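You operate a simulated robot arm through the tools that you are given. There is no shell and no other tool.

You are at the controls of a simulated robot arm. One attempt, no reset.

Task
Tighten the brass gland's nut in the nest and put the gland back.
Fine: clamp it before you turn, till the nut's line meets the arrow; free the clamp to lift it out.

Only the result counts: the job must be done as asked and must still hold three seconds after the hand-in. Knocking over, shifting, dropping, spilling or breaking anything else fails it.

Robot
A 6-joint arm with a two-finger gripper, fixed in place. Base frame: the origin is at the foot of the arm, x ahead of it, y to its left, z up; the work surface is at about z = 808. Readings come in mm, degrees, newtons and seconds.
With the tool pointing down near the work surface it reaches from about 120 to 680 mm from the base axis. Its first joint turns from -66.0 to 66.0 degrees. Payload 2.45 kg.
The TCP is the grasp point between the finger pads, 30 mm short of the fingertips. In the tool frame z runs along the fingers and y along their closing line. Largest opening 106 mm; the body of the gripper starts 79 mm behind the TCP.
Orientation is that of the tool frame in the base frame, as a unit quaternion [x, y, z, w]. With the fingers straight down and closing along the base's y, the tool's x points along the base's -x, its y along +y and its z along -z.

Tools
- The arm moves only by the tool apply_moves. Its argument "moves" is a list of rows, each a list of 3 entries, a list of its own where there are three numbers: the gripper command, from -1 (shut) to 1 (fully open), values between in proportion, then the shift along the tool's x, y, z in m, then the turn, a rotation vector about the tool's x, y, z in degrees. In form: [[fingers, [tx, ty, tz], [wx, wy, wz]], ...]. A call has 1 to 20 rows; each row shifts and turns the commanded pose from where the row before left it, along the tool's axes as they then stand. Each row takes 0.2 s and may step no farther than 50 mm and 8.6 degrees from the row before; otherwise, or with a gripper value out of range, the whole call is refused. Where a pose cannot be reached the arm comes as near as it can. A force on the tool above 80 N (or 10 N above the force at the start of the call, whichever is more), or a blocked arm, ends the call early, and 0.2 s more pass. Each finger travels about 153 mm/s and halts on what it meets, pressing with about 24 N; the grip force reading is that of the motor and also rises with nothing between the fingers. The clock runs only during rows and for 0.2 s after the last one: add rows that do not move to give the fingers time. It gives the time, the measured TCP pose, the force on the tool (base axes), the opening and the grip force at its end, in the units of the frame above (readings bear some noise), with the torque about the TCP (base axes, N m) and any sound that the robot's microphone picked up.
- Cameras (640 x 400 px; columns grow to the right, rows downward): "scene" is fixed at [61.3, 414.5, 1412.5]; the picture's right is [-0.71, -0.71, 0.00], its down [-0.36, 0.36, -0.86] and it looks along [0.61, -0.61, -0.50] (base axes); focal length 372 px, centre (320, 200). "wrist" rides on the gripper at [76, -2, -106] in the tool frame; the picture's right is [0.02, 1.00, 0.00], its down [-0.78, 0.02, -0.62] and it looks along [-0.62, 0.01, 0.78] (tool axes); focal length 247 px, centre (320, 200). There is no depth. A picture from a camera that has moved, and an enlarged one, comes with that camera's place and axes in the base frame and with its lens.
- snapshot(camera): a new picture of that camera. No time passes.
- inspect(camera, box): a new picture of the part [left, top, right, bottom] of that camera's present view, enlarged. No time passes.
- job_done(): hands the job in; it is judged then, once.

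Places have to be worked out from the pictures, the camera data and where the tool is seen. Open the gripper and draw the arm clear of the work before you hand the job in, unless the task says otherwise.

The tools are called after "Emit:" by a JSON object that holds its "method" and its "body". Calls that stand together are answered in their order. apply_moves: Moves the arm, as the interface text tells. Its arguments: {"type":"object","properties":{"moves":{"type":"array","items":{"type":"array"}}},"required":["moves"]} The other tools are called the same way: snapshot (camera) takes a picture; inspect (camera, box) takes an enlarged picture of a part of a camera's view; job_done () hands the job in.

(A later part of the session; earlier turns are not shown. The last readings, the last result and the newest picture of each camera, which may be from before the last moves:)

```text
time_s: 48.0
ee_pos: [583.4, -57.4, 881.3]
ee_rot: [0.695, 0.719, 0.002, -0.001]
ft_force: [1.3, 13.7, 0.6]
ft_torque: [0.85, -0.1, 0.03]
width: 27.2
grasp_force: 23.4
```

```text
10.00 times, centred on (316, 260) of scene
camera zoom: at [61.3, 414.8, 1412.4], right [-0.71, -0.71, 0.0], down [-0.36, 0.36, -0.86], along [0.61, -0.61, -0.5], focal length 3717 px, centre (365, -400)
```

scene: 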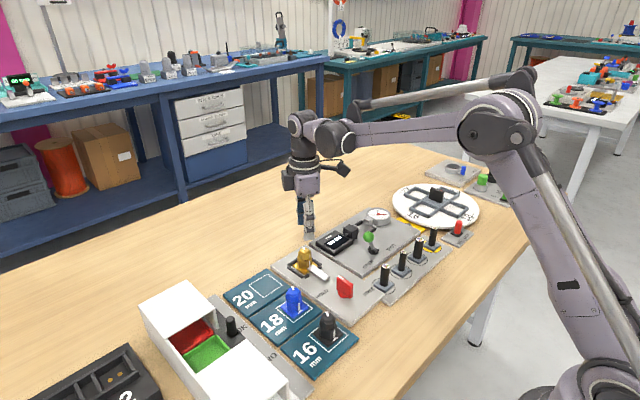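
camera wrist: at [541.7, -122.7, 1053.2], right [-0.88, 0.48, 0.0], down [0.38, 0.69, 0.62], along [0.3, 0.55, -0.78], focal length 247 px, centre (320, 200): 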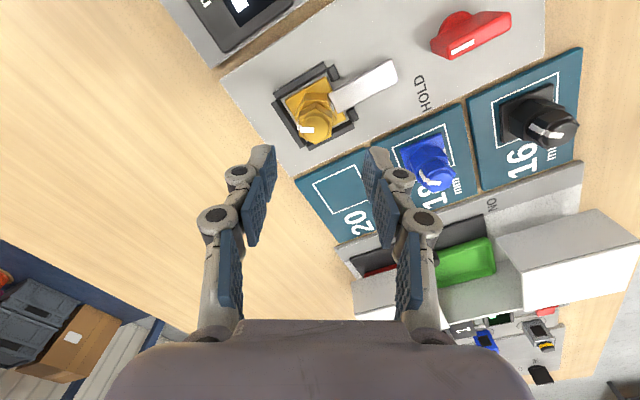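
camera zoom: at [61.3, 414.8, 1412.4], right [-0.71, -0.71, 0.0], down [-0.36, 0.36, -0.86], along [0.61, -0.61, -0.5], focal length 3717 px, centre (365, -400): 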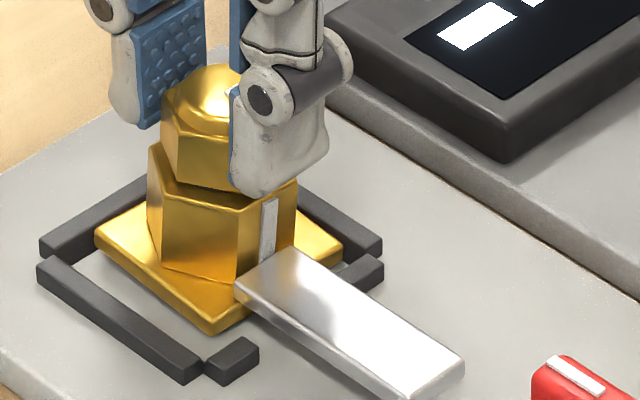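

I'm zooming in tightly to compare the nut's and body's hex edges and find the remaining angle.

Emit:
{"method": "inspect", "body": {"camera": "wrist", "box": [285, 100, 355, 150]}}

Emit:
{"method": "inspect", "body": {"camera": "wrist", "box": [285, 140, 355, 195]}}

Emit:
{"method": "inspect", "body": {"camera": "scene", "box": [300, 240, 330, 270]}}

```text
8.00 times, centred on (320, 125) of wrist
camera zoom: at [578.3, 19.6, 987.2], right [1.0, 0.06, 0.0], down [0.04, -0.78, 0.62], along [0.03, -0.62, -0.79], focal length 1976 px, centre (320, 800)
```

zoom: 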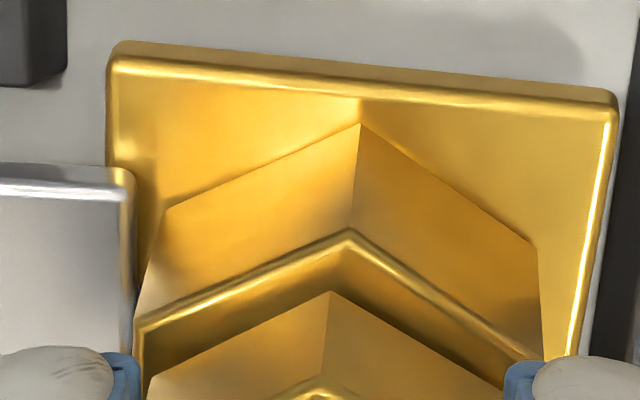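

```text
7.27 times, centred on (320, 168) of wrist
camera zoom: at [578.3, 19.6, 987.2], right [1.0, 0.06, 0.0], down [0.04, -0.78, 0.62], along [0.03, -0.62, -0.79], focal length 1796 px, centre (320, 436)
```

zoom: 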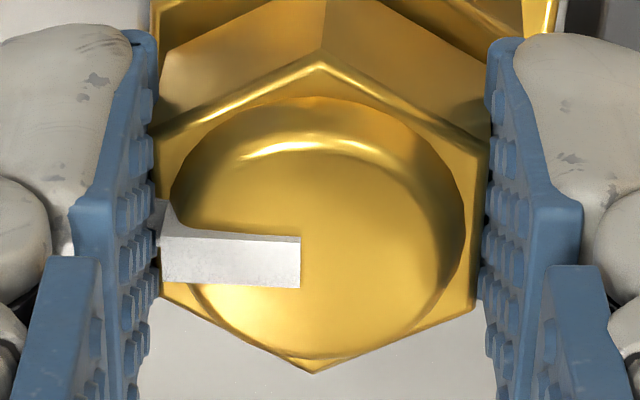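

```text
13.33 times, centred on (315, 255) of scene
camera zoom: at [61.3, 414.8, 1412.4], right [-0.71, -0.71, 0.0], down [-0.36, 0.36, -0.86], along [0.61, -0.61, -0.5], focal length 4956 px, centre (387, -533)
```

zoom: 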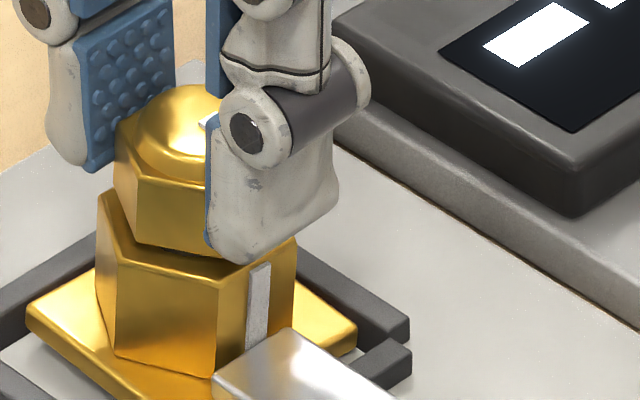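

The nut line is at about -178° and the body's stripe and arrow at about -182.3°, so about 4° remains. I'll apply it and re-measure.

Emit:
{"method": "apply_moves", "body": {"moves": [[-1, [0, 0, 0], [0, 0, 2]], [-1, [0, 0, 0], [0, 0, 2]], [-1, [0, 0, 0], [0, 0, 0]]]}}

Emit:
{"method": "inspect", "body": {"camera": "wrist", "box": [285, 100, 355, 150]}}

Emit:
{"method": "inspect", "body": {"camera": "wrist", "box": [285, 140, 355, 195]}}

```text
time_s: 48.8
ee_pos: [583.9, -56.1, 881.9]
ee_rot: [0.719, 0.695, 0.001, 0.0]
ft_force: [1.0, 13.9, 5.2]
ft_torque: [0.71, -0.16, 0.06]
width: 26.8
grasp_force: 24.1
```

```text
8.00 times, centred on (320, 125) of wrist
camera zoom: at [583.5, 19.5, 987.2], right [1.0, -0.01, 0.0], down [-0.01, -0.79, 0.62], along [-0.01, -0.62, -0.79], focal length 1976 px, centre (320, 800)
```

zoom: 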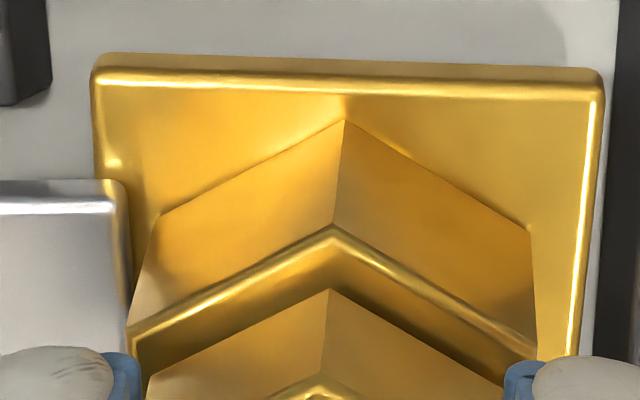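

```text
7.27 times, centred on (320, 168) of wrist
camera zoom: at [583.5, 19.5, 987.2], right [1.0, -0.01, 0.0], down [-0.01, -0.79, 0.62], along [-0.01, -0.62, -0.79], focal length 1796 px, centre (320, 436)
```

zoom: 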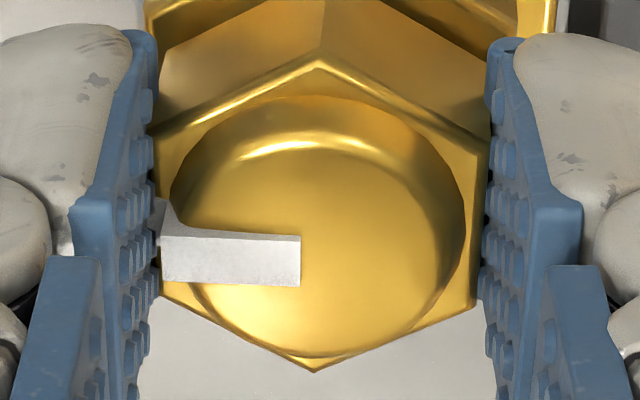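

The nut is now at -181.8° against the body's -183.4°. I'll add 1.5° more, then release and verify with an unobstructed view.

Emit:
{"method": "apply_moves", "body": {"moves": [[-1, [0, 0, 0], [0, 0, 1.5]], [-1, [0, 0, 0], [0, 0, 0]], [-1, [0, 0, 0], [0, 0, 0]]]}}

Emit:
{"method": "apply_moves", "body": {"moves": [[-0.2, [0, 0, 0], [0, 0, 0]], [-0.2, [0, 0, 0], [0, 0, 0]], [-0.2, [0, 0, -0.01], [0, 0, 0]], [-0.2, [0, 0, -0.025], [0, 0, 0]], [-0.2, [0, 0, -0.03], [0, 0, 0]], [-0.2, [0, 0, 0], [0, 0, 0]]]}}

Emit:
{"method": "snapshot", "body": {"camera": "wrist"}}

Emit:
{"method": "inspect", "body": {"camera": "scene", "box": [293, 240, 338, 280]}}

```text
time_s: 49.6
ee_pos: [583.3, -57.4, 882.1]
ee_rot: [0.728, 0.685, 0.001, -0.001]
ft_force: [0.6, 12.0, 2.1]
ft_torque: [0.68, -0.17, 0.28]
width: 26.9
grasp_force: 24.0
```

```text
time_s: 51.0
ee_pos: [582.5, -60.7, 949.2]
ee_rot: [0.728, 0.685, 0.0, -0.001]
ft_force: [-0.1, 1.0, -0.6]
ft_torque: [0.01, -0.02, 0.01]
width: 42.5
grasp_force: 0.1
```

```text
taken
camera wrist: at [584.7, 17.1, 1053.0], right [1.0, -0.04, 0.0], down [-0.03, -0.78, 0.62], along [-0.02, -0.62, -0.78], focal length 247 px, centre (320, 200)
```

wrist: 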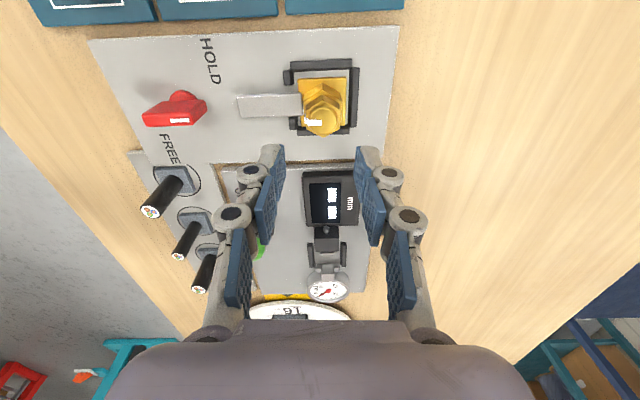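

```text
10.00 times, centred on (316, 260) of scene
camera zoom: at [61.3, 414.5, 1412.5], right [-0.71, -0.71, 0.0], down [-0.36, 0.36, -0.86], along [0.61, -0.61, -0.5], focal length 3717 px, centre (365, -400)
```

zoom: 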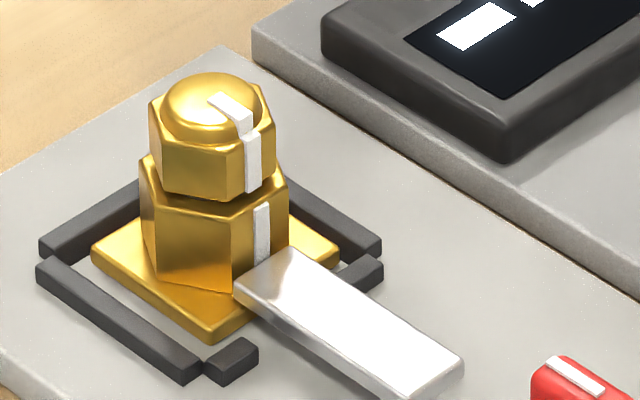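

The nut's stripe now sits right above the body's stripe in the scene view. I'm yawing back to 0° and viewing from the front to verify precisely.

Emit:
{"method": "apply_moves", "body": {"moves": [[-0.2, [0, 0, 0], [0, 0, -7.8]], [-0.2, [0, 0, 0], [0, 0, -7.8]], [-0.2, [0, 0, 0], [0, 0, -7.8]], [-0.2, [0, 0, 0], [0, 0, -7.8]], [-0.2, [0, 0, 0], [0, 0, -7.8]], [-0.2, [0, 0, 0], [0, 0, -7.8]], [-0.2, [0, 0, 0], [0, 0, -7.8]], [-0.2, [0, 0, 0], [0, 0, -7.8]], [-0.2, [0, 0, 0], [0, 0, -7.8]], [-0.2, [0, 0, 0], [0, 0, -7.8]], [-0.2, [0, 0, 0], [0, 0, -7.8]], [-0.2, [0, 0, 0], [0, 0, -7.7]], [-0.2, [0.03, 0, 0], [0, 0, 0]], [-0.2, [0, 0, 0], [0, 0, 0]]]}}

Emit:
{"method": "snapshot", "body": {"camera": "wrist"}}

Emit:
{"method": "inspect", "body": {"camera": "wrist", "box": [270, 100, 370, 190]}}

Emit:
{"method": "inspect", "body": {"camera": "wrist", "box": [295, 125, 345, 175]}}

```text
time_s: 54.0
ee_pos: [553.6, -57.5, 945.5]
ee_rot: [0.0, 1.0, 0.0, 0.0]
ft_force: [-0.4, 0.8, 0.7]
ft_torque: [0.01, 0.0, 0.01]
width: 42.6
grasp_force: 0.1
```

```text
taken
camera wrist: at [475.5, -59.1, 1051.2], right [-0.02, 1.0, 0.0], down [0.78, 0.02, 0.62], along [0.62, 0.01, -0.78], focal length 247 px, centre (320, 200)
```

wrist: 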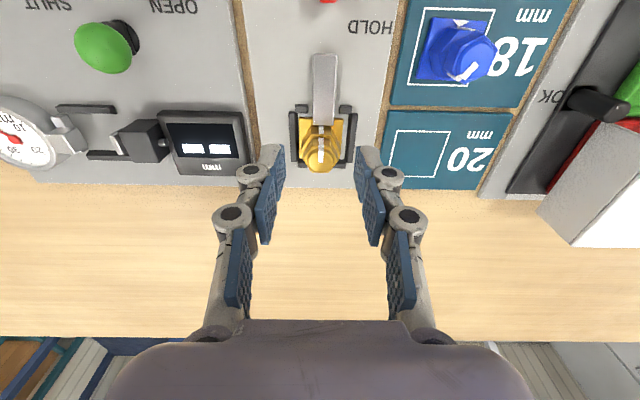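

```text
4.44 times, centred on (320, 145) of wrist
camera zoom: at [475.5, -59.1, 1051.2], right [-0.02, 1.0, 0.0], down [0.78, 0.02, 0.62], along [0.62, 0.01, -0.78], focal length 1098 px, centre (320, 444)
```

zoom: 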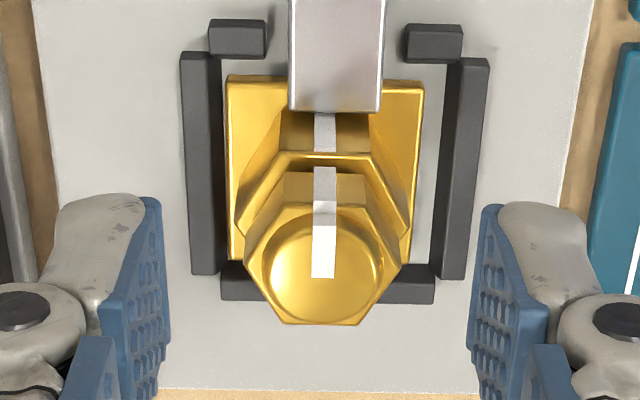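

```text
8.00 times, centred on (320, 150) of wrist
camera zoom: at [475.5, -59.1, 1051.2], right [-0.02, 1.0, 0.0], down [0.78, 0.02, 0.62], along [0.62, 0.01, -0.78], focal length 1976 px, centre (320, 600)
```

zoom: 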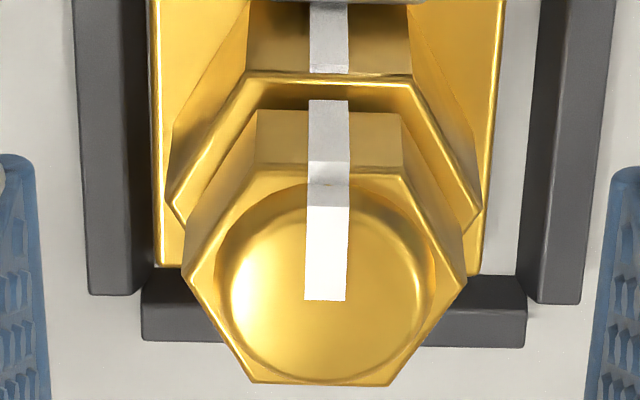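

The nut's line, the body stripe and both hexes are aligned. Next I'll free the clamp, so I'm moving back over the knob at yaw 0.

Emit:
{"method": "apply_moves", "body": {"moves": [[-0.43, [0.033, 0.001, 0], [0, 0, 0]], [-0.43, [0.033, 0.002, 0], [0, 0, 0]], [-0.43, [0.032, 0.001, 0.02], [0, 0, 0]], [-0.43, [0, 0, 0.02], [0, 0, 0]], [-0.43, [0, 0, 0], [0, 0, 0]]]}}

Emit:
{"method": "snapshot", "body": {"camera": "wrist"}}

Emit:
{"method": "inspect", "body": {"camera": "wrist", "box": [250, 80, 390, 200]}}

```text
time_s: 55.2
ee_pos: [454.6, -53.1, 906.4]
ee_rot: [0.0, 1.0, 0.0, 0.0]
ft_force: [0.1, 0.1, 0.2]
ft_torque: [-0.01, 0.0, 0.01]
width: 30.4
grasp_force: 0.1
```

```text
taken
camera wrist: at [378.3, -53.4, 1010.9], right [-0.02, 1.0, 0.0], down [0.78, 0.02, 0.62], along [0.62, 0.01, -0.78], focal length 247 px, centre (320, 200)
```

wrist: 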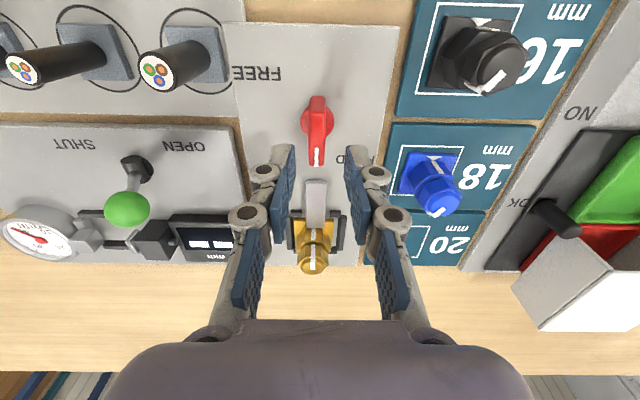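

```text
3.33 times, centred on (320, 140) of wrist
camera zoom: at [378.3, -53.4, 1010.9], right [-0.02, 1.0, 0.0], down [0.78, 0.02, 0.62], along [0.62, 0.01, -0.78], focal length 823 px, centre (320, 400)
```

zoom: 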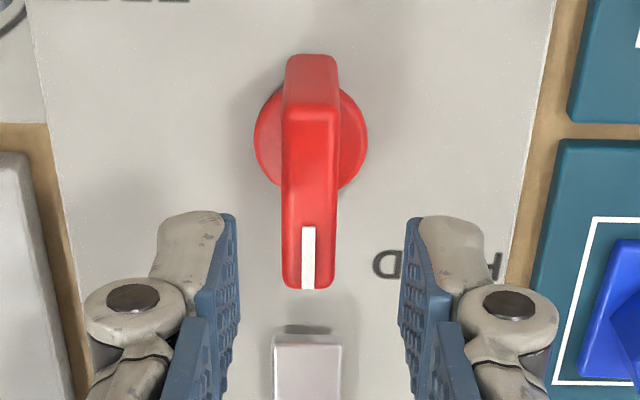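

The knob paddle now lies along x, centred about 2.5 mm toward -y of my tool axis. I'm correcting, descending and gripping it.

Emit:
{"method": "apply_moves", "body": {"moves": [[-0.43, [0.001, -0.0025, 0.015], [0, 0, 0]], [-0.43, [0, 0, 0.02], [0, 0, 0]], [-0.43, [0, 0, 0.01], [0, 0, 0]], [-0.43, [0, 0, 0.003], [0, 0, 0]], [-0.43, [0, 0, 0], [0, 0, 0]]]}}

Emit:
{"method": "apply_moves", "body": {"moves": [[-1, [0, 0, 0], [0, 0, 0]], [-1, [0, 0, 0], [0, 0, 0]], [-1, [0, 0, 0], [0, 0, 0]]]}}

Emit:
{"method": "snapshot", "body": {"camera": "wrist"}}

```text
time_s: 56.4
ee_pos: [454.9, -55.1, 858.8]
ee_rot: [-0.001, 1.0, 0.0, 0.001]
ft_force: [-0.6, 0.4, 0.4]
ft_torque: [0.01, 0.0, 0.02]
width: 30.0
grasp_force: 0.0
```

```text
time_s: 57.2
ee_pos: [453.6, -54.7, 857.7]
ee_rot: [-0.001, 1.0, 0.001, 0.0]
ft_force: [0.2, 9.6, -1.3]
ft_torque: [0.27, -0.06, -0.01]
width: 11.7
grasp_force: 38.8
```

```text
taken
camera wrist: at [377.2, -56.0, 963.2], right [-0.02, 1.0, 0.0], down [0.78, 0.02, 0.62], along [0.62, 0.02, -0.78], focal length 247 px, centre (320, 200)
```

wrist: 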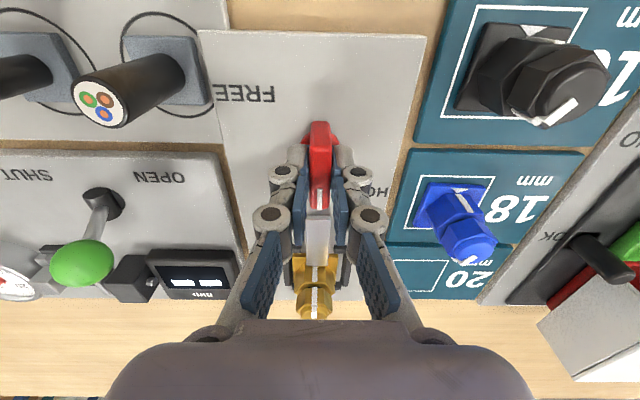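

The paddle is gripped. I'm turning clockwise toward FREE in stages while monitoring forces.

Emit:
{"method": "apply_moves", "body": {"moves": [[-1, [0, 0.0003, 0], [0, 0, 6]], [-1, [0, 0, 0], [0, 0, 6]], [-1, [0, 0, 0], [0, 0, 6]], [-1, [0, 0, 0], [0, 0, 6]], [-1, [0, 0, 0], [0, 0, 6]], [-1, [0, 0, 0], [0, 0, 0]]]}}

```text
time_s: 58.6
ee_pos: [454.8, -53.3, 858.4]
ee_rot: [0.259, 0.966, 0.003, -0.001]
ft_force: [2.4, 18.0, -31.3]
ft_torque: [0.4, -0.05, 0.03]
width: 11.7
grasp_force: 38.6
```

Small stiff loads are building from sub-mm drift. I'm trimming z and y and continuing the turn.

Emit:
{"method": "apply_moves", "body": {"moves": [[-1, [0.0002, 0.0004, 0.0008], [0, 0, 5]], [-1, [0, 0, 0], [0, 0, 5]], [-1, [0, 0, 0], [0, 0, 5]], [-1, [0, 0, 0], [0, 0, 5]], [-1, [0, 0, 0], [0, 0, 0]]]}}

```text
time_s: 59.8
ee_pos: [455.7, -55.1, 858.7]
ee_rot: [0.423, 0.906, 0.002, 0.0]
ft_force: [8.0, 17.7, 35.1]
ft_torque: [0.5, -0.27, 0.02]
width: 12.1
grasp_force: 38.4
```

I'm trimming again (up 0.4 mm, slight lateral) and continuing to turn.

Emit:
{"method": "apply_moves", "body": {"moves": [[-1, [0.0002, 0.0004, -0.0004], [0, 0, 5]], [-1, [0, 0, 0], [0, 0, 5]], [-1, [0, 0, 0], [0, 0, 5]], [-1, [0, 0, 0], [0, 0, 5]], [-1, [0, 0, 0], [0, 0, 0]]]}}

Emit:
{"method": "inspect", "body": {"camera": "scene", "box": [285, 235, 385, 315]}}

```text
time_s: 61.0
ee_pos: [455.8, -54.5, 858.0]
ee_rot: [0.573, 0.819, 0.002, -0.001]
ft_force: [8.3, 15.3, 10.9]
ft_torque: [0.14, -0.35, -0.01]
width: 11.7
grasp_force: 37.9
```

```text
5.00 times, centred on (335, 275) of scene
camera zoom: at [61.3, 414.8, 1412.4], right [-0.71, -0.71, 0.0], down [-0.36, 0.36, -0.86], along [0.61, -0.61, -0.5], focal length 1858 px, centre (245, -175)
```

zoom: 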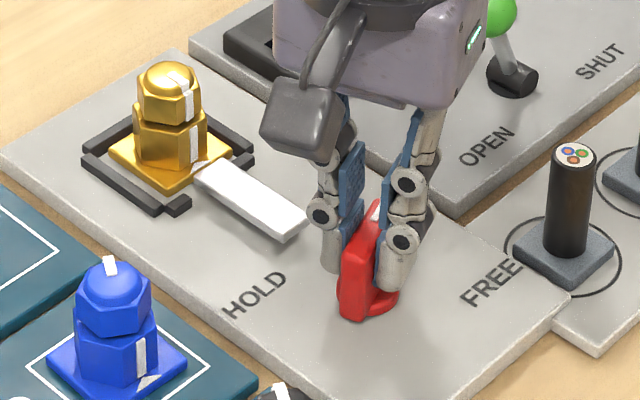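

The bar is retracting and yaw is about -70°. I'm finishing the remaining 20° to the FREE stop.

Emit:
{"method": "apply_moves", "body": {"moves": [[-1, [0, 0.0002, 0], [0, 0, 5]], [-1, [0, 0, 0], [0, 0, 5]], [-1, [0, 0, 0], [0, 0, 5]], [-1, [0, 0, 0], [0, 0, 5]], [-1, [0, 0, 0], [0, 0, 0]]]}}

Emit:
{"method": "apply_moves", "body": {"moves": [[-1, [0, 0, 0], [0, 0, 1.5]], [-1, [0, 0, 0], [0, 0, 0]]]}}

Emit:
{"method": "inspect", "body": {"camera": "scene", "box": [285, 235, 385, 315]}}

Emit:
{"method": "snapshot", "body": {"camera": "wrist"}}

```text
time_s: 62.2
ee_pos: [455.7, -54.8, 858.4]
ee_rot: [0.707, 0.707, 0.001, -0.001]
ft_force: [5.8, 11.3, -22.5]
ft_torque: [0.71, -0.18, -0.01]
width: 11.7
grasp_force: 38.5
```

```text
time_s: 62.8
ee_pos: [455.4, -54.3, 859.0]
ee_rot: [0.716, 0.699, 0.001, -0.001]
ft_force: [5.0, 10.6, -21.4]
ft_torque: [0.56, -0.11, 0.76]
width: 11.8
grasp_force: 38.9
```

```text
5.00 times, centred on (335, 275) of scene
camera zoom: at [61.7, 414.7, 1412.4], right [-0.71, -0.71, 0.0], down [-0.36, 0.36, -0.86], along [0.61, -0.61, -0.5], focal length 1858 px, centre (245, -175)
```

zoom: 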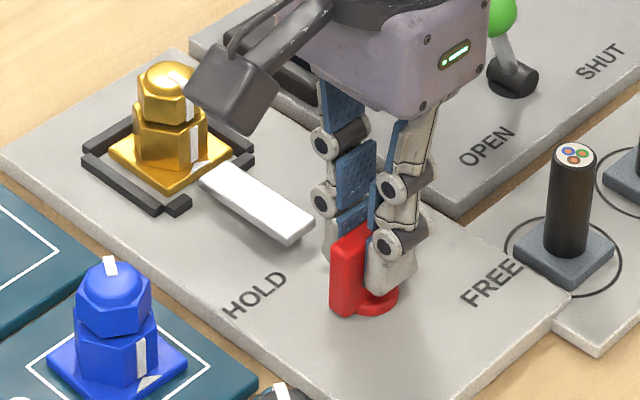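

```text
taken
camera wrist: at [454.3, 22.3, 963.3], right [1.0, 0.0, 0.0], down [0.0, -0.78, 0.62], along [0.0, -0.62, -0.78], focal length 247 px, centre (320, 200)
```

wrist: 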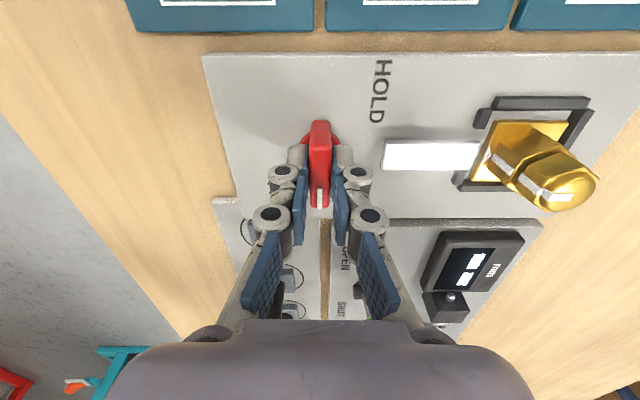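

Torque rose to +0.76 N·m, so the knob is at its FREE stop and the bar is fully back. I'm easing off, releasing and lifting.

Emit:
{"method": "apply_moves", "body": {"moves": [[-1, [0, 0, 0], [0, 0, -1.5]], [-1, [0, 0, 0], [0, 0, 0]], [-0.43, [0, 0, 0], [0, 0, 0]], [-0.43, [0, 0, 0], [0, 0, 0]], [-0.43, [0, 0, -0.02], [0, 0, 0]], [-0.43, [0, 0, -0.03], [0, 0, 0]], [-0.43, [0, 0, -0.035], [0, 0, 0]], [-0.43, [0, 0, 0], [0, 0, 0]]]}}

Emit:
{"method": "inspect", "body": {"camera": "wrist", "box": [280, 40, 540, 180]}}

Emit:
{"method": "inspect", "body": {"camera": "scene", "box": [285, 235, 385, 315]}}

```text
time_s: 64.6
ee_pos: [455.2, -56.8, 944.5]
ee_rot: [0.707, 0.708, 0.0, 0.0]
ft_force: [-0.4, -0.4, 0.1]
ft_torque: [-0.01, 0.02, 0.04]
width: 30.0
grasp_force: 0.0
```

```text
2.46 times, centred on (410, 110) of wrist
camera zoom: at [452.2, 20.5, 1049.0], right [1.0, 0.02, 0.0], down [0.02, -0.78, 0.62], along [0.01, -0.62, -0.78], focal length 608 px, centre (98, 422)
```

zoom: 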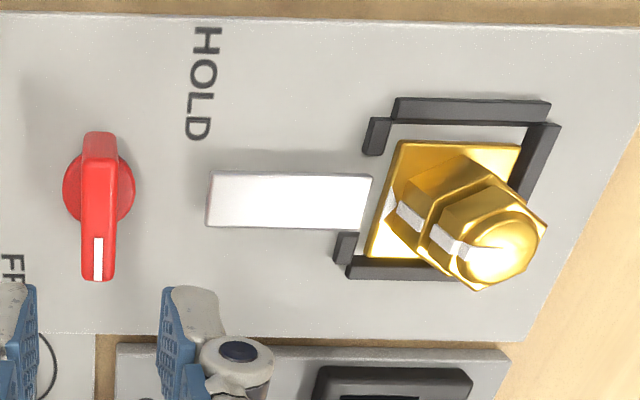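

```text
5.00 times, centred on (335, 275) of scene
camera zoom: at [61.3, 414.5, 1412.5], right [-0.71, -0.71, 0.0], down [-0.36, 0.36, -0.86], along [0.61, -0.61, -0.5], focal length 1858 px, centre (245, -175)
```

zoom: 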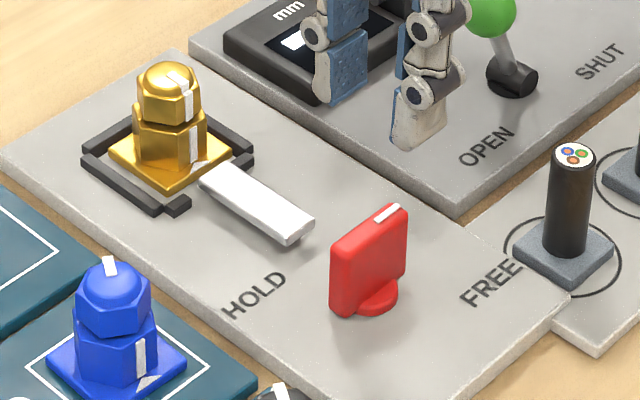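

The clamp is free, the knob is at FREE and the gland stands in the nest with its nut aligned. I'm yawing to about +27° to match the body's slight rotation, and moving over the gland.

Emit:
{"method": "apply_moves", "body": {"moves": [[0.1, [0, 0, 0], [0, 0, -7.8]], [0.1, [0, 0, 0], [0, 0, -7.8]], [0.1, [0, 0, 0], [0, 0, -7.8]], [0.1, [0, 0, 0], [0, 0, -7.8]], [0.1, [0, 0, 0], [0, 0, -7.8]], [0.1, [0, 0, 0], [0, 0, -7.8]], [0.1, [0, 0, 0], [0, 0, -7.8]], [0.1, [0, 0, 0], [0, 0, -7.8]], [0.1, [0, 0, 0], [0, 0, -7.8]], [0.1, [0, 0, 0], [0, 0, -7.8]], [0.1, [0, 0, 0], [0, 0, -7.8]], [0.1, [0, 0, 0], [0, 0, -7.8]], [0.1, [0, 0, 0], [0, 0, -7.8]], [0.1, [0, 0, 0], [0, 0, -7.8]], [0.1, [0, 0, 0], [0, 0, -7.8]], [0.1, [0, 0, 0], [0, 0, 0]]]}}

Emit:
{"method": "apply_moves", "body": {"moves": [[0.1, [-0.0285, -0.0145, 0], [0, 0, 0]], [0.1, [-0.0285, -0.0145, 0], [0, 0, 0]], [0.1, [-0.0285, -0.0145, 0], [0, 0, 0]], [0.1, [-0.0285, -0.0145, 0], [0, 0, 0]], [0.1, [0, 0, 0], [0, 0, 0]], [0.1, [0, 0, 0], [0, 0, 0]]]}}

Emit:
{"method": "snapshot", "body": {"camera": "wrist"}}

Emit:
{"method": "inspect", "body": {"camera": "wrist", "box": [260, 60, 380, 180]}}

```text
time_s: 68.0
ee_pos: [453.9, -56.4, 943.9]
ee_rot: [-0.235, 0.972, 0.0, 0.0]
ft_force: [0.5, -0.5, 0.7]
ft_torque: [0.0, 0.0, 0.04]
width: 58.1
grasp_force: 0.1
```

```text
time_s: 69.4
ee_pos: [582.9, -54.2, 943.4]
ee_rot: [-0.234, 0.972, 0.0, 0.0]
ft_force: [0.1, -0.2, -0.1]
ft_torque: [0.0, -0.01, -0.02]
width: 58.2
grasp_force: 0.1
```

```text
taken
camera wrist: at [515.0, -89.9, 1049.1], right [-0.47, 0.88, 0.0], down [0.69, 0.37, 0.62], along [0.55, 0.29, -0.78], focal length 247 px, centre (320, 200)
```

wrist: 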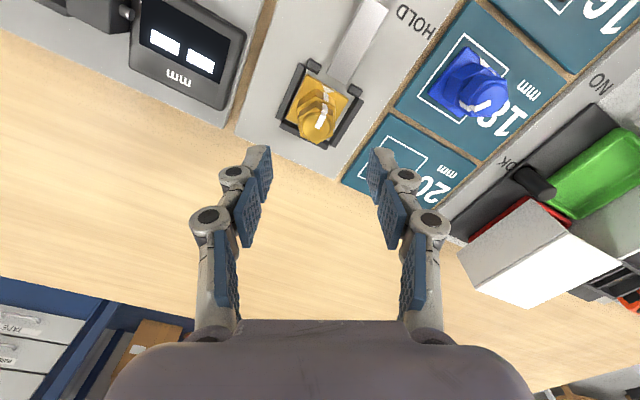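

```text
3.33 times, centred on (320, 120) of wrist
camera zoom: at [515.0, -89.9, 1049.1], right [-0.47, 0.88, 0.0], down [0.69, 0.37, 0.62], along [0.55, 0.29, -0.78], focal length 823 px, centre (320, 467)
```

zoom: 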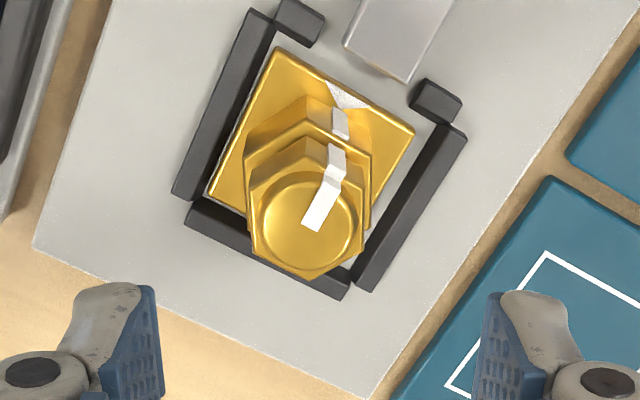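

The nut's line, body stripe and arrow are all clearly aligned. I'm shifting -3.4 mm in tool y and +2 mm in tool x to centre, narrowing the opening to 42 mm and descending partway.

Emit:
{"method": "apply_moves", "body": {"moves": [[-0.2, [0.002, -0.0034, 0], [0, 0, 0]], [-0.2, [0, 0, 0.02], [0, 0, 0]], [-0.2, [0, 0, 0.02], [0, 0, 0]], [-0.2, [0, 0, 0], [0, 0, 0]]]}}

Emit:
{"method": "inspect", "body": {"camera": "wrist", "box": [250, 70, 390, 200]}}

```text
time_s: 70.4
ee_pos: [582.1, -59.4, 903.3]
ee_rot: [-0.235, 0.972, 0.001, 0.0]
ft_force: [-0.2, -0.2, 0.7]
ft_torque: [-0.01, 0.01, 0.01]
width: 42.4
grasp_force: 0.1
```

```text
3.08 times, centred on (320, 135) of wrist
camera zoom: at [514.1, -94.7, 1008.4], right [-0.47, 0.88, 0.0], down [0.69, 0.37, 0.62], along [0.55, 0.29, -0.78], focal length 760 px, centre (320, 400)
```

zoom: 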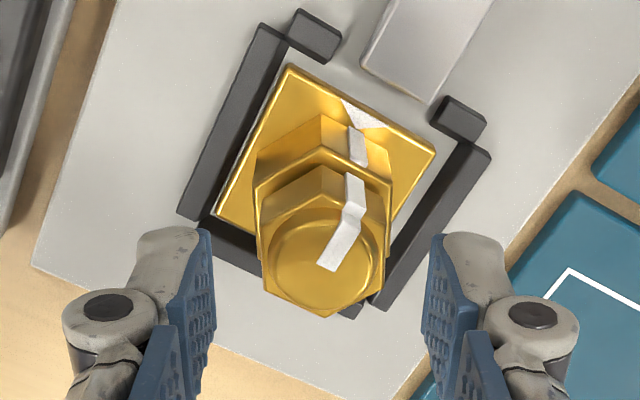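

The gland is well centred between the fingers. I'm descending to TCP z ≈ 857 and gripping the fixed body.

Emit:
{"method": "apply_moves", "body": {"moves": [[-0.2, [0, 0, 0.02], [0, 0, 0]], [-0.2, [0, 0, 0.015], [0, 0, 0]], [-0.2, [0, 0, 0.007], [0, 0, 0]], [-0.2, [0, 0, 0.004], [0, 0, 0]], [-0.2, [0, 0, 0], [0, 0, 0]]]}}

Emit:
{"method": "inspect", "body": {"camera": "scene", "box": [280, 230, 340, 290]}}

Emit:
{"method": "snapshot", "body": {"camera": "wrist"}}

```text
time_s: 71.6
ee_pos: [582.9, -60.0, 857.2]
ee_rot: [-0.234, 0.972, -0.001, 0.0]
ft_force: [0.0, -0.1, 0.7]
ft_torque: [-0.01, -0.01, 0.02]
width: 42.8
grasp_force: 0.1
```

```text
6.67 times, centred on (310, 260) of scene
camera zoom: at [61.3, 414.5, 1412.5], right [-0.71, -0.71, 0.0], down [-0.36, 0.36, -0.86], along [0.61, -0.61, -0.5], focal length 2478 px, centre (387, -200)
```

zoom: 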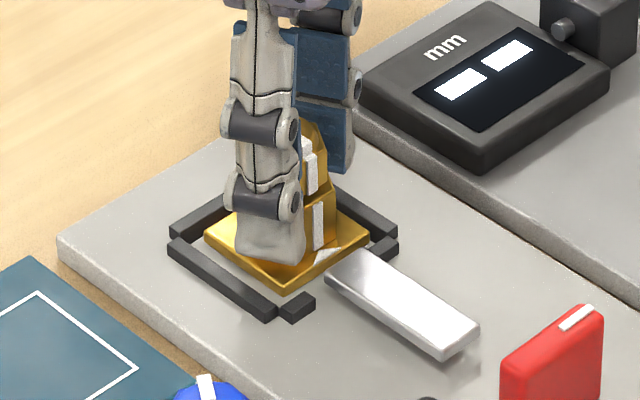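

```text
taken
camera wrist: at [514.5, -95.3, 962.7], right [-0.47, 0.88, 0.0], down [0.69, 0.37, 0.62], along [0.55, 0.29, -0.78], focal length 247 px, centre (320, 200)
```

wrist: 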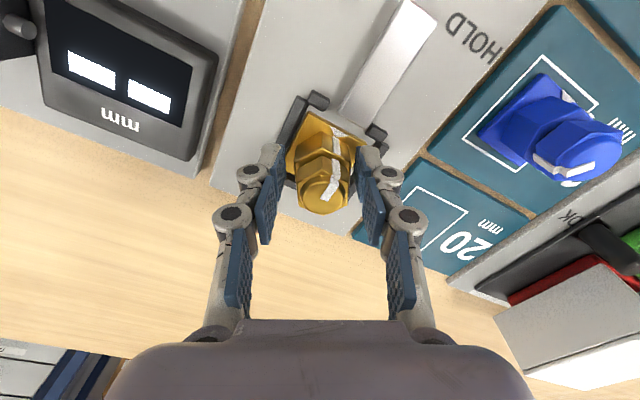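

The fingers are around the fixed body with no contact force. I'm closing, then lifting a little to check the grip.

Emit:
{"method": "apply_moves", "body": {"moves": [[-1, [0, 0, 0], [0, 0, 0]], [-1, [0, 0, 0], [0, 0, 0]], [-1, [0, 0, 0], [0, 0, 0]], [-1, [0, 0, 0], [0, 0, 0]]]}}

Emit:
{"method": "inspect", "body": {"camera": "wrist", "box": [250, 80, 390, 220]}}

```text
time_s: 72.6
ee_pos: [583.2, -59.2, 857.7]
ee_rot: [-0.234, 0.972, 0.001, 0.0]
ft_force: [-0.6, 6.8, 1.5]
ft_torque: [0.28, -0.07, 0.16]
width: 32.4
grasp_force: 24.2
```

```text
2.86 times, centred on (320, 150) of wrist
camera zoom: at [514.6, -94.6, 962.9], right [-0.47, 0.88, 0.0], down [0.69, 0.37, 0.62], along [0.55, 0.3, -0.78], focal length 706 px, centre (320, 343)
```

zoom: 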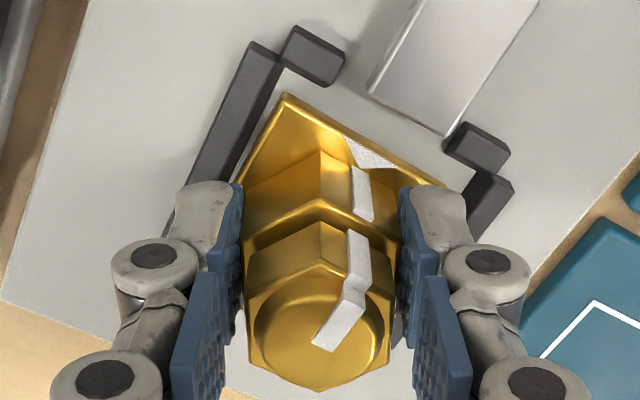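

The gland is gripped at 32.4 mm and the base lightly touches the -y wall. I'm nudging +y by 1.5 mm to clear it, then lifting.

Emit:
{"method": "apply_moves", "body": {"moves": [[-1, [-0.0007, 0.0014, -0.001], [0, 0, 0]], [-1, [0, 0, -0.004], [0, 0, 0]], [-1, [0, 0, -0.015], [0, 0, 0]], [-1, [0, 0, -0.02], [0, 0, 0]], [-1, [0, 0, -0.02], [0, 0, 0]], [-1, [0, 0, 0], [0, 0, 0]]]}}

Emit:
{"method": "snapshot", "body": {"camera": "wrist"}}

Emit:
{"method": "inspect", "body": {"camera": "scene", "box": [270, 215, 350, 295]}}

```text
time_s: 74.0
ee_pos: [580.4, -58.9, 918.1]
ee_rot: [-0.234, 0.972, 0.001, 0.0]
ft_force: [-0.2, -0.7, -1.2]
ft_torque: [0.02, -0.02, 0.04]
width: 32.4
grasp_force: 24.1
```

```text
taken
camera wrist: at [513.0, -94.2, 1022.9], right [-0.47, 0.88, 0.0], down [0.69, 0.37, 0.62], along [0.55, 0.29, -0.78], focal length 247 px, centre (320, 200)
```

wrist: 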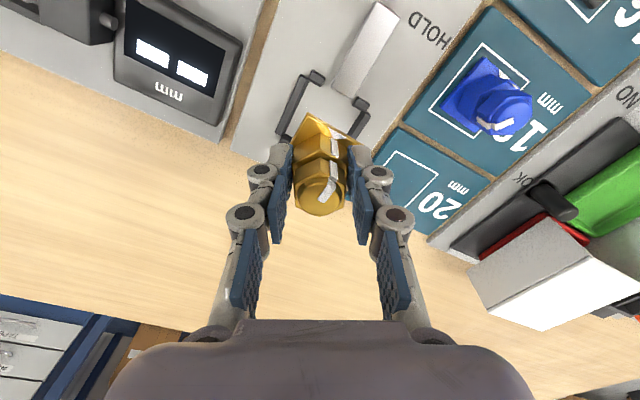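

```text
5.00 times, centred on (310, 255) of scene
camera zoom: at [61.3, 414.5, 1412.5], right [-0.71, -0.71, 0.0], down [-0.36, 0.36, -0.86], along [0.61, -0.61, -0.5], focal length 1858 px, centre (370, -75)
```

zoom: 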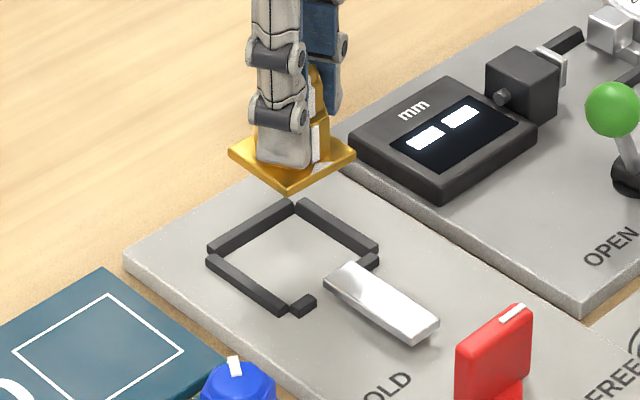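

The gland is lifted clear. I'm rotating +2.9° to square its base and carrying it back over the 20 mm pad.

Emit:
{"method": "apply_moves", "body": {"moves": [[-1, [0, 0, 0], [0, 0, -2.9]], [-1, [-0.018, 0.0206, 0], [0, 0, 0]], [-1, [-0.018, 0.0206, 0], [0, 0, 0]], [-1, [-0.018, 0.0206, 0], [0, 0, 0]], [-1, [-0.018, 0.0206, 0], [0, 0, 0]], [-1, [0, 0, 0], [0, 0, 0]], [-1, [0, 0, 0], [0, 0, 0]]]}}

Emit:
{"method": "snapshot", "body": {"camera": "wrist"}}

Emit:
{"method": "inspect", "body": {"camera": "wrist", "box": [240, 50, 400, 200]}}

Emit:
{"method": "inspect", "body": {"camera": "scene", "box": [220, 225, 310, 315]}}

```text
time_s: 75.6
ee_pos: [603.4, 48.5, 916.5]
ee_rot: [-0.258, 0.966, 0.0, 0.0]
ft_force: [0.5, 1.0, -1.4]
ft_torque: [0.0, 0.04, 0.01]
width: 32.2
grasp_force: 23.8
```

```text
taken
camera wrist: at [537.9, 10.5, 1022.3], right [-0.52, 0.86, 0.0], down [0.67, 0.41, 0.62], along [0.53, 0.32, -0.78], focal length 247 px, centre (320, 200)
```

wrist: 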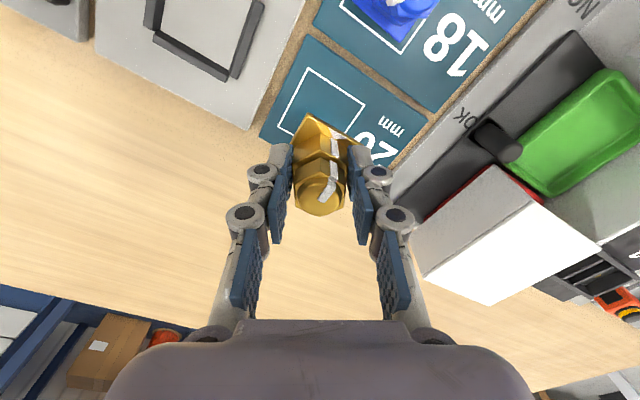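

```text
2.67 times, centred on (320, 125) of wrist
camera zoom: at [537.9, 10.5, 1022.3], right [-0.52, 0.86, 0.0], down [0.67, 0.41, 0.62], along [0.53, 0.32, -0.78], focal length 659 px, centre (320, 400)
```

zoom: 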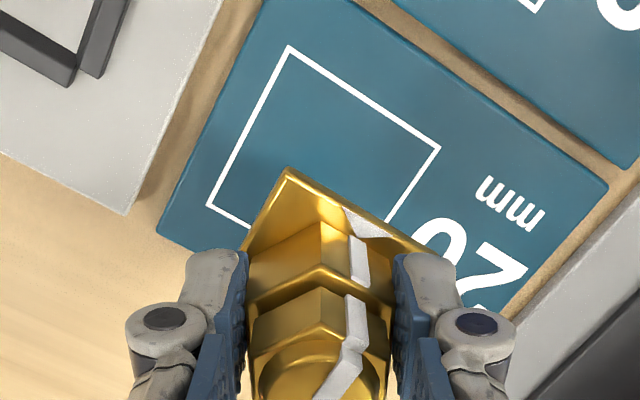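

```text
4.44 times, centred on (265, 270) of scene
camera zoom: at [61.3, 414.5, 1412.5], right [-0.71, -0.71, 0.0], down [-0.36, 0.36, -0.86], along [0.61, -0.61, -0.5], focal length 1652 px, centre (564, -111)
```

zoom: 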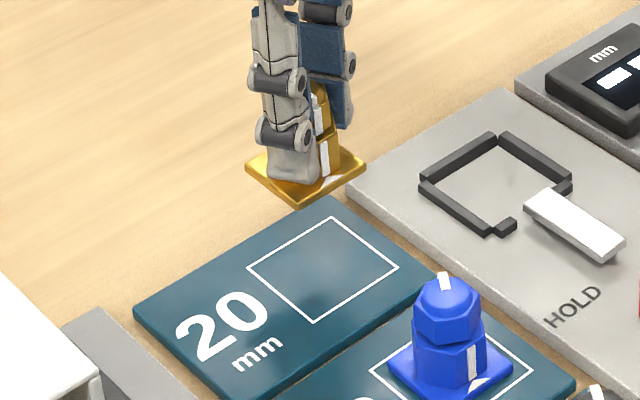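

The outline centre and gland centre agree within about 1.5 mm and the base is square to the outline. I'm applying a small correction and lowering to just above the pad.

Emit:
{"method": "apply_moves", "body": {"moves": [[-1, [0.0012, 0, 0.02], [0, 0, 0]], [-1, [0, 0, 0.02], [0, 0, 0]], [-1, [0, 0, 0.01], [0, 0, 0]], [-1, [0, 0, 0.005], [0, 0, 0]], [-1, [0, 0, 0], [0, 0, 0]]]}}

Emit:
{"method": "inspect", "body": {"camera": "wrist", "box": [240, 60, 400, 200]}}

Emit:
{"method": "inspect", "body": {"camera": "scene", "box": [225, 245, 305, 315]}}

```text
time_s: 76.8
ee_pos: [604.1, 48.7, 861.9]
ee_rot: [-0.259, 0.966, 0.0, 0.0]
ft_force: [0.4, -0.3, -0.7]
ft_torque: [-0.03, 0.01, 0.0]
width: 32.2
grasp_force: 23.9
```

```text
2.86 times, centred on (320, 130) of wrist
camera zoom: at [537.1, 10.0, 967.4], right [-0.52, 0.86, 0.0], down [0.67, 0.41, 0.62], along [0.53, 0.32, -0.78], focal length 706 px, centre (320, 400)
```

zoom: 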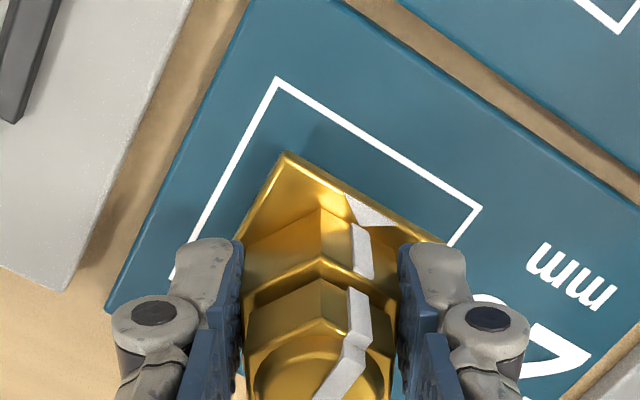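

```text
5.71 times, centred on (265, 280) of scene
camera zoom: at [61.3, 414.5, 1412.5], right [-0.71, -0.71, 0.0], down [-0.36, 0.36, -0.86], along [0.61, -0.61, -0.5], focal length 2124 px, centre (634, -257)
```

zoom: 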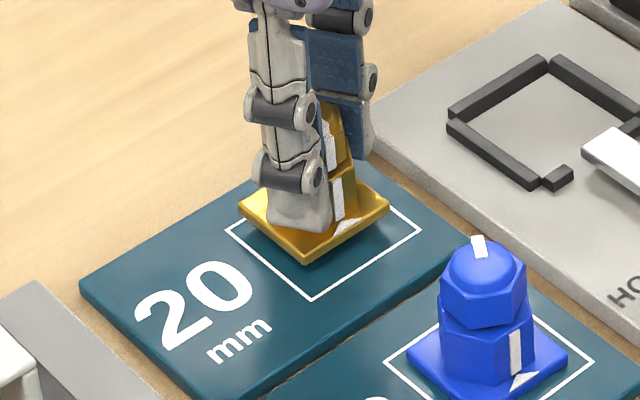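

I'm double-checking the base's position against the outline from the scene camera at higher zoom.

Emit:
{"method": "inspect", "body": {"camera": "scene", "box": [247, 262, 292, 302]}}

```text
10.00 times, centred on (270, 282) of scene
camera zoom: at [61.3, 414.5, 1412.5], right [-0.71, -0.71, 0.0], down [-0.36, 0.36, -0.86], along [0.61, -0.61, -0.5], focal length 3717 px, centre (825, -620)
```

zoom: 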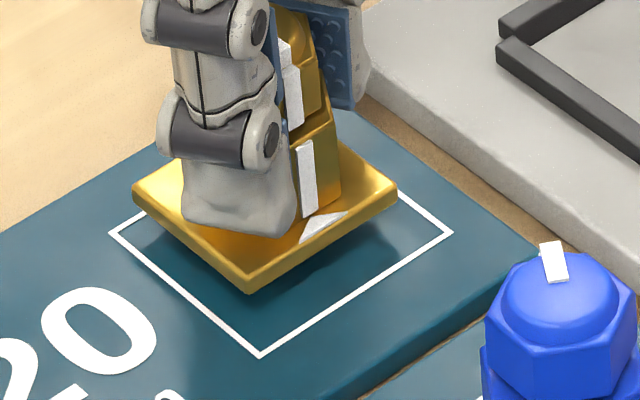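

The base sits about 2 mm off toward (+x, +y) relative to the outline centre. I'm correcting that and lowering to near contact.

Emit:
{"method": "apply_moves", "body": {"moves": [[-1, [0.0019, -0.0008, 0], [0, 0, 0]], [-1, [0, 0, 0.003], [0, 0, 0]], [-1, [0, 0, 0.002], [0, 0, 0]], [-1, [0, 0, 0.001], [0, 0, 0]], [-1, [0, 0, 0], [0, 0, 0]]]}}

Emit:
{"method": "inspect", "body": {"camera": "scene", "box": [247, 262, 292, 302]}}

Emit:
{"method": "inspect", "body": {"camera": "wrist", "box": [240, 60, 400, 200]}}

```text
time_s: 78.0
ee_pos: [601.6, 47.9, 857.0]
ee_rot: [-0.259, 0.966, 0.0, 0.0]
ft_force: [0.5, 0.1, -0.1]
ft_torque: [-0.01, -0.01, -0.01]
width: 32.2
grasp_force: 24.3
```

```text
10.00 times, centred on (270, 282) of scene
camera zoom: at [61.3, 414.5, 1412.5], right [-0.71, -0.71, 0.0], down [-0.36, 0.36, -0.86], along [0.61, -0.61, -0.5], focal length 3717 px, centre (825, -620)
```

zoom: 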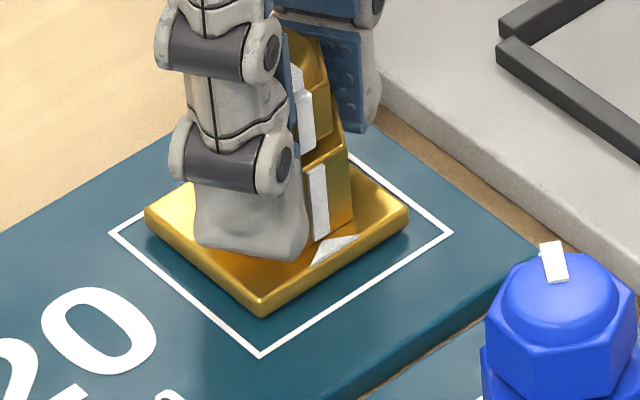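

```text
2.86 times, centred on (320, 130) of wrist
camera zoom: at [535.1, 8.7, 960.9], right [-0.52, 0.86, 0.0], down [0.67, 0.41, 0.62], along [0.53, 0.32, -0.78], focal length 706 px, centre (320, 400)
```

zoom: 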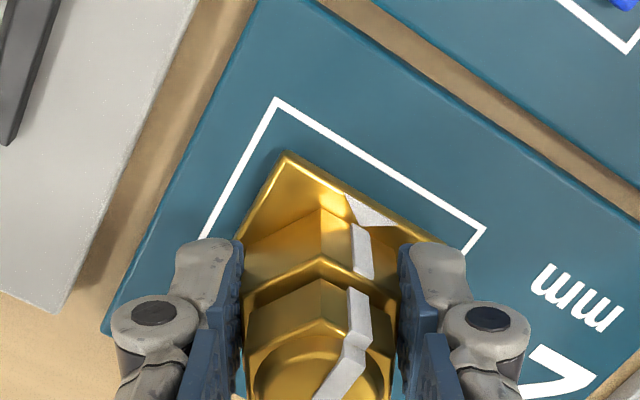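

The base is centred in the outline. I'm lowering in 1 mm steps until contact.

Emit:
{"method": "apply_moves", "body": {"moves": [[-1, [0, 0, 0.001], [0, 0, 0]], [-1, [0, 0, 0.001], [0, 0, 0]], [-1, [0, 0, 0], [0, 0, 0]]]}}

Emit:
{"method": "apply_moves", "body": {"moves": [[-1, [0, 0, 0.0007], [0, 0, 0]], [-1, [0, 0, 0], [0, 0, 0]]]}}

```text
time_s: 78.8
ee_pos: [601.7, 46.8, 854.4]
ee_rot: [-0.259, 0.966, 0.001, 0.0]
ft_force: [-0.7, -0.5, -1.2]
ft_torque: [0.0, -0.01, 0.0]
width: 32.2
grasp_force: 23.9
```

```text
time_s: 79.4
ee_pos: [601.8, 48.5, 853.7]
ee_rot: [-0.259, 0.966, 0.0, 0.001]
ft_force: [0.3, -0.1, -2.0]
ft_torque: [0.01, 0.01, -0.03]
width: 32.0
grasp_force: 24.0
```

No contact yet, so I'm continuing the gentle lowering.

Emit:
{"method": "apply_moves", "body": {"moves": [[-1, [0, 0, 0.0007], [0, 0, 0]], [-1, [0, 0, 0], [0, 0, 0]]]}}

Emit:
{"method": "apply_moves", "body": {"moves": [[-1, [0, 0, 0.0007], [0, 0, 0]], [-1, [0, 0, 0], [0, 0, 0]]]}}

Emit:
{"method": "inspect", "body": {"camera": "scene", "box": [247, 262, 292, 302]}}

```text
time_s: 80.0
ee_pos: [601.4, 48.0, 853.1]
ee_rot: [-0.259, 0.966, 0.0, 0.001]
ft_force: [0.6, 0.1, 7.1]
ft_torque: [-0.11, -0.08, 0.03]
width: 32.2
grasp_force: 24.1
```

```text
time_s: 80.6
ee_pos: [601.3, 47.0, 853.3]
ee_rot: [-0.258, 0.966, 0.0, 0.001]
ft_force: [1.7, 0.9, 18.2]
ft_torque: [0.05, -0.11, 0.04]
width: 32.3
grasp_force: 24.3
```

```text
10.00 times, centred on (270, 282) of scene
camera zoom: at [61.0, 414.4, 1412.5], right [-0.71, -0.71, 0.0], down [-0.36, 0.36, -0.86], along [0.61, -0.61, -0.5], focal length 3717 px, centre (825, -620)
```

zoom: 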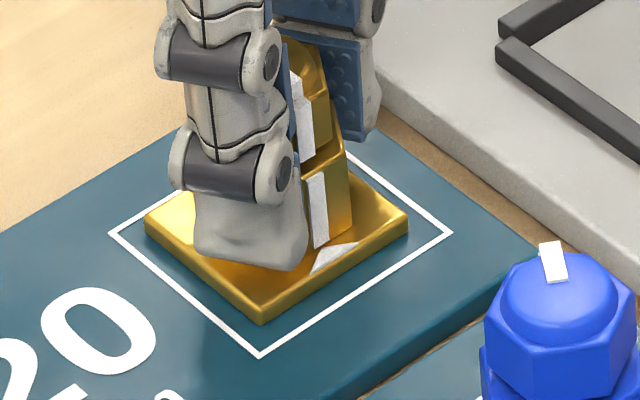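

The gland is on the pad (Fz ≈ 18 N). I'm relieving 0.5 mm, opening gently and lifting straight up.

Emit:
{"method": "apply_moves", "body": {"moves": [[-1, [0, 0, -0.0006], [0, 0, 0]], [-1, [0, 0, 0], [0, 0, 0]], [-0.2, [0, 0, 0], [0, 0, 0]], [-0.2, [0, 0, 0], [0, 0, 0]], [-0.2, [0, 0, 0], [0, 0, 0]]]}}

Emit:
{"method": "inspect", "body": {"camera": "scene", "box": [247, 262, 292, 302]}}

Emit:
{"method": "snapshot", "body": {"camera": "wrist"}}

```text
time_s: 81.8
ee_pos: [602.1, 47.4, 854.4]
ee_rot: [-0.259, 0.966, 0.001, 0.0]
ft_force: [0.4, 0.5, -0.4]
ft_torque: [-0.01, -0.04, 0.03]
width: 42.4
grasp_force: 0.1
```

```text
10.00 times, centred on (270, 282) of scene
camera zoom: at [61.3, 414.5, 1412.5], right [-0.71, -0.71, 0.0], down [-0.36, 0.36, -0.86], along [0.61, -0.61, -0.5], focal length 3717 px, centre (825, -620)
```

zoom: 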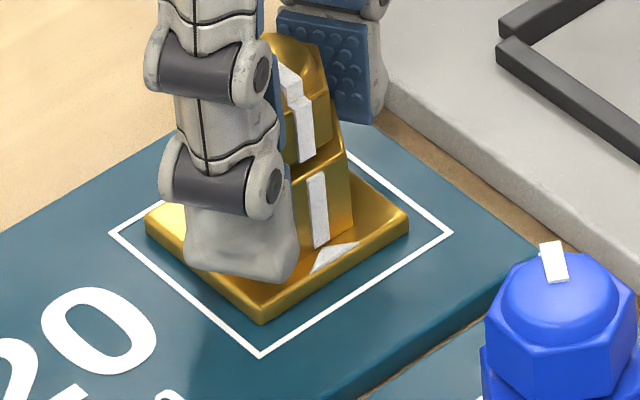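

```text
taken
camera wrist: at [535.6, 8.8, 958.4], right [-0.52, 0.86, 0.0], down [0.67, 0.41, 0.62], along [0.53, 0.32, -0.78], focal length 247 px, centre (320, 200)
```

wrist: 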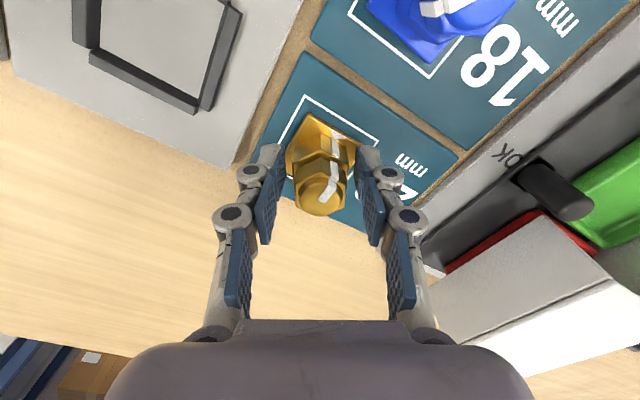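

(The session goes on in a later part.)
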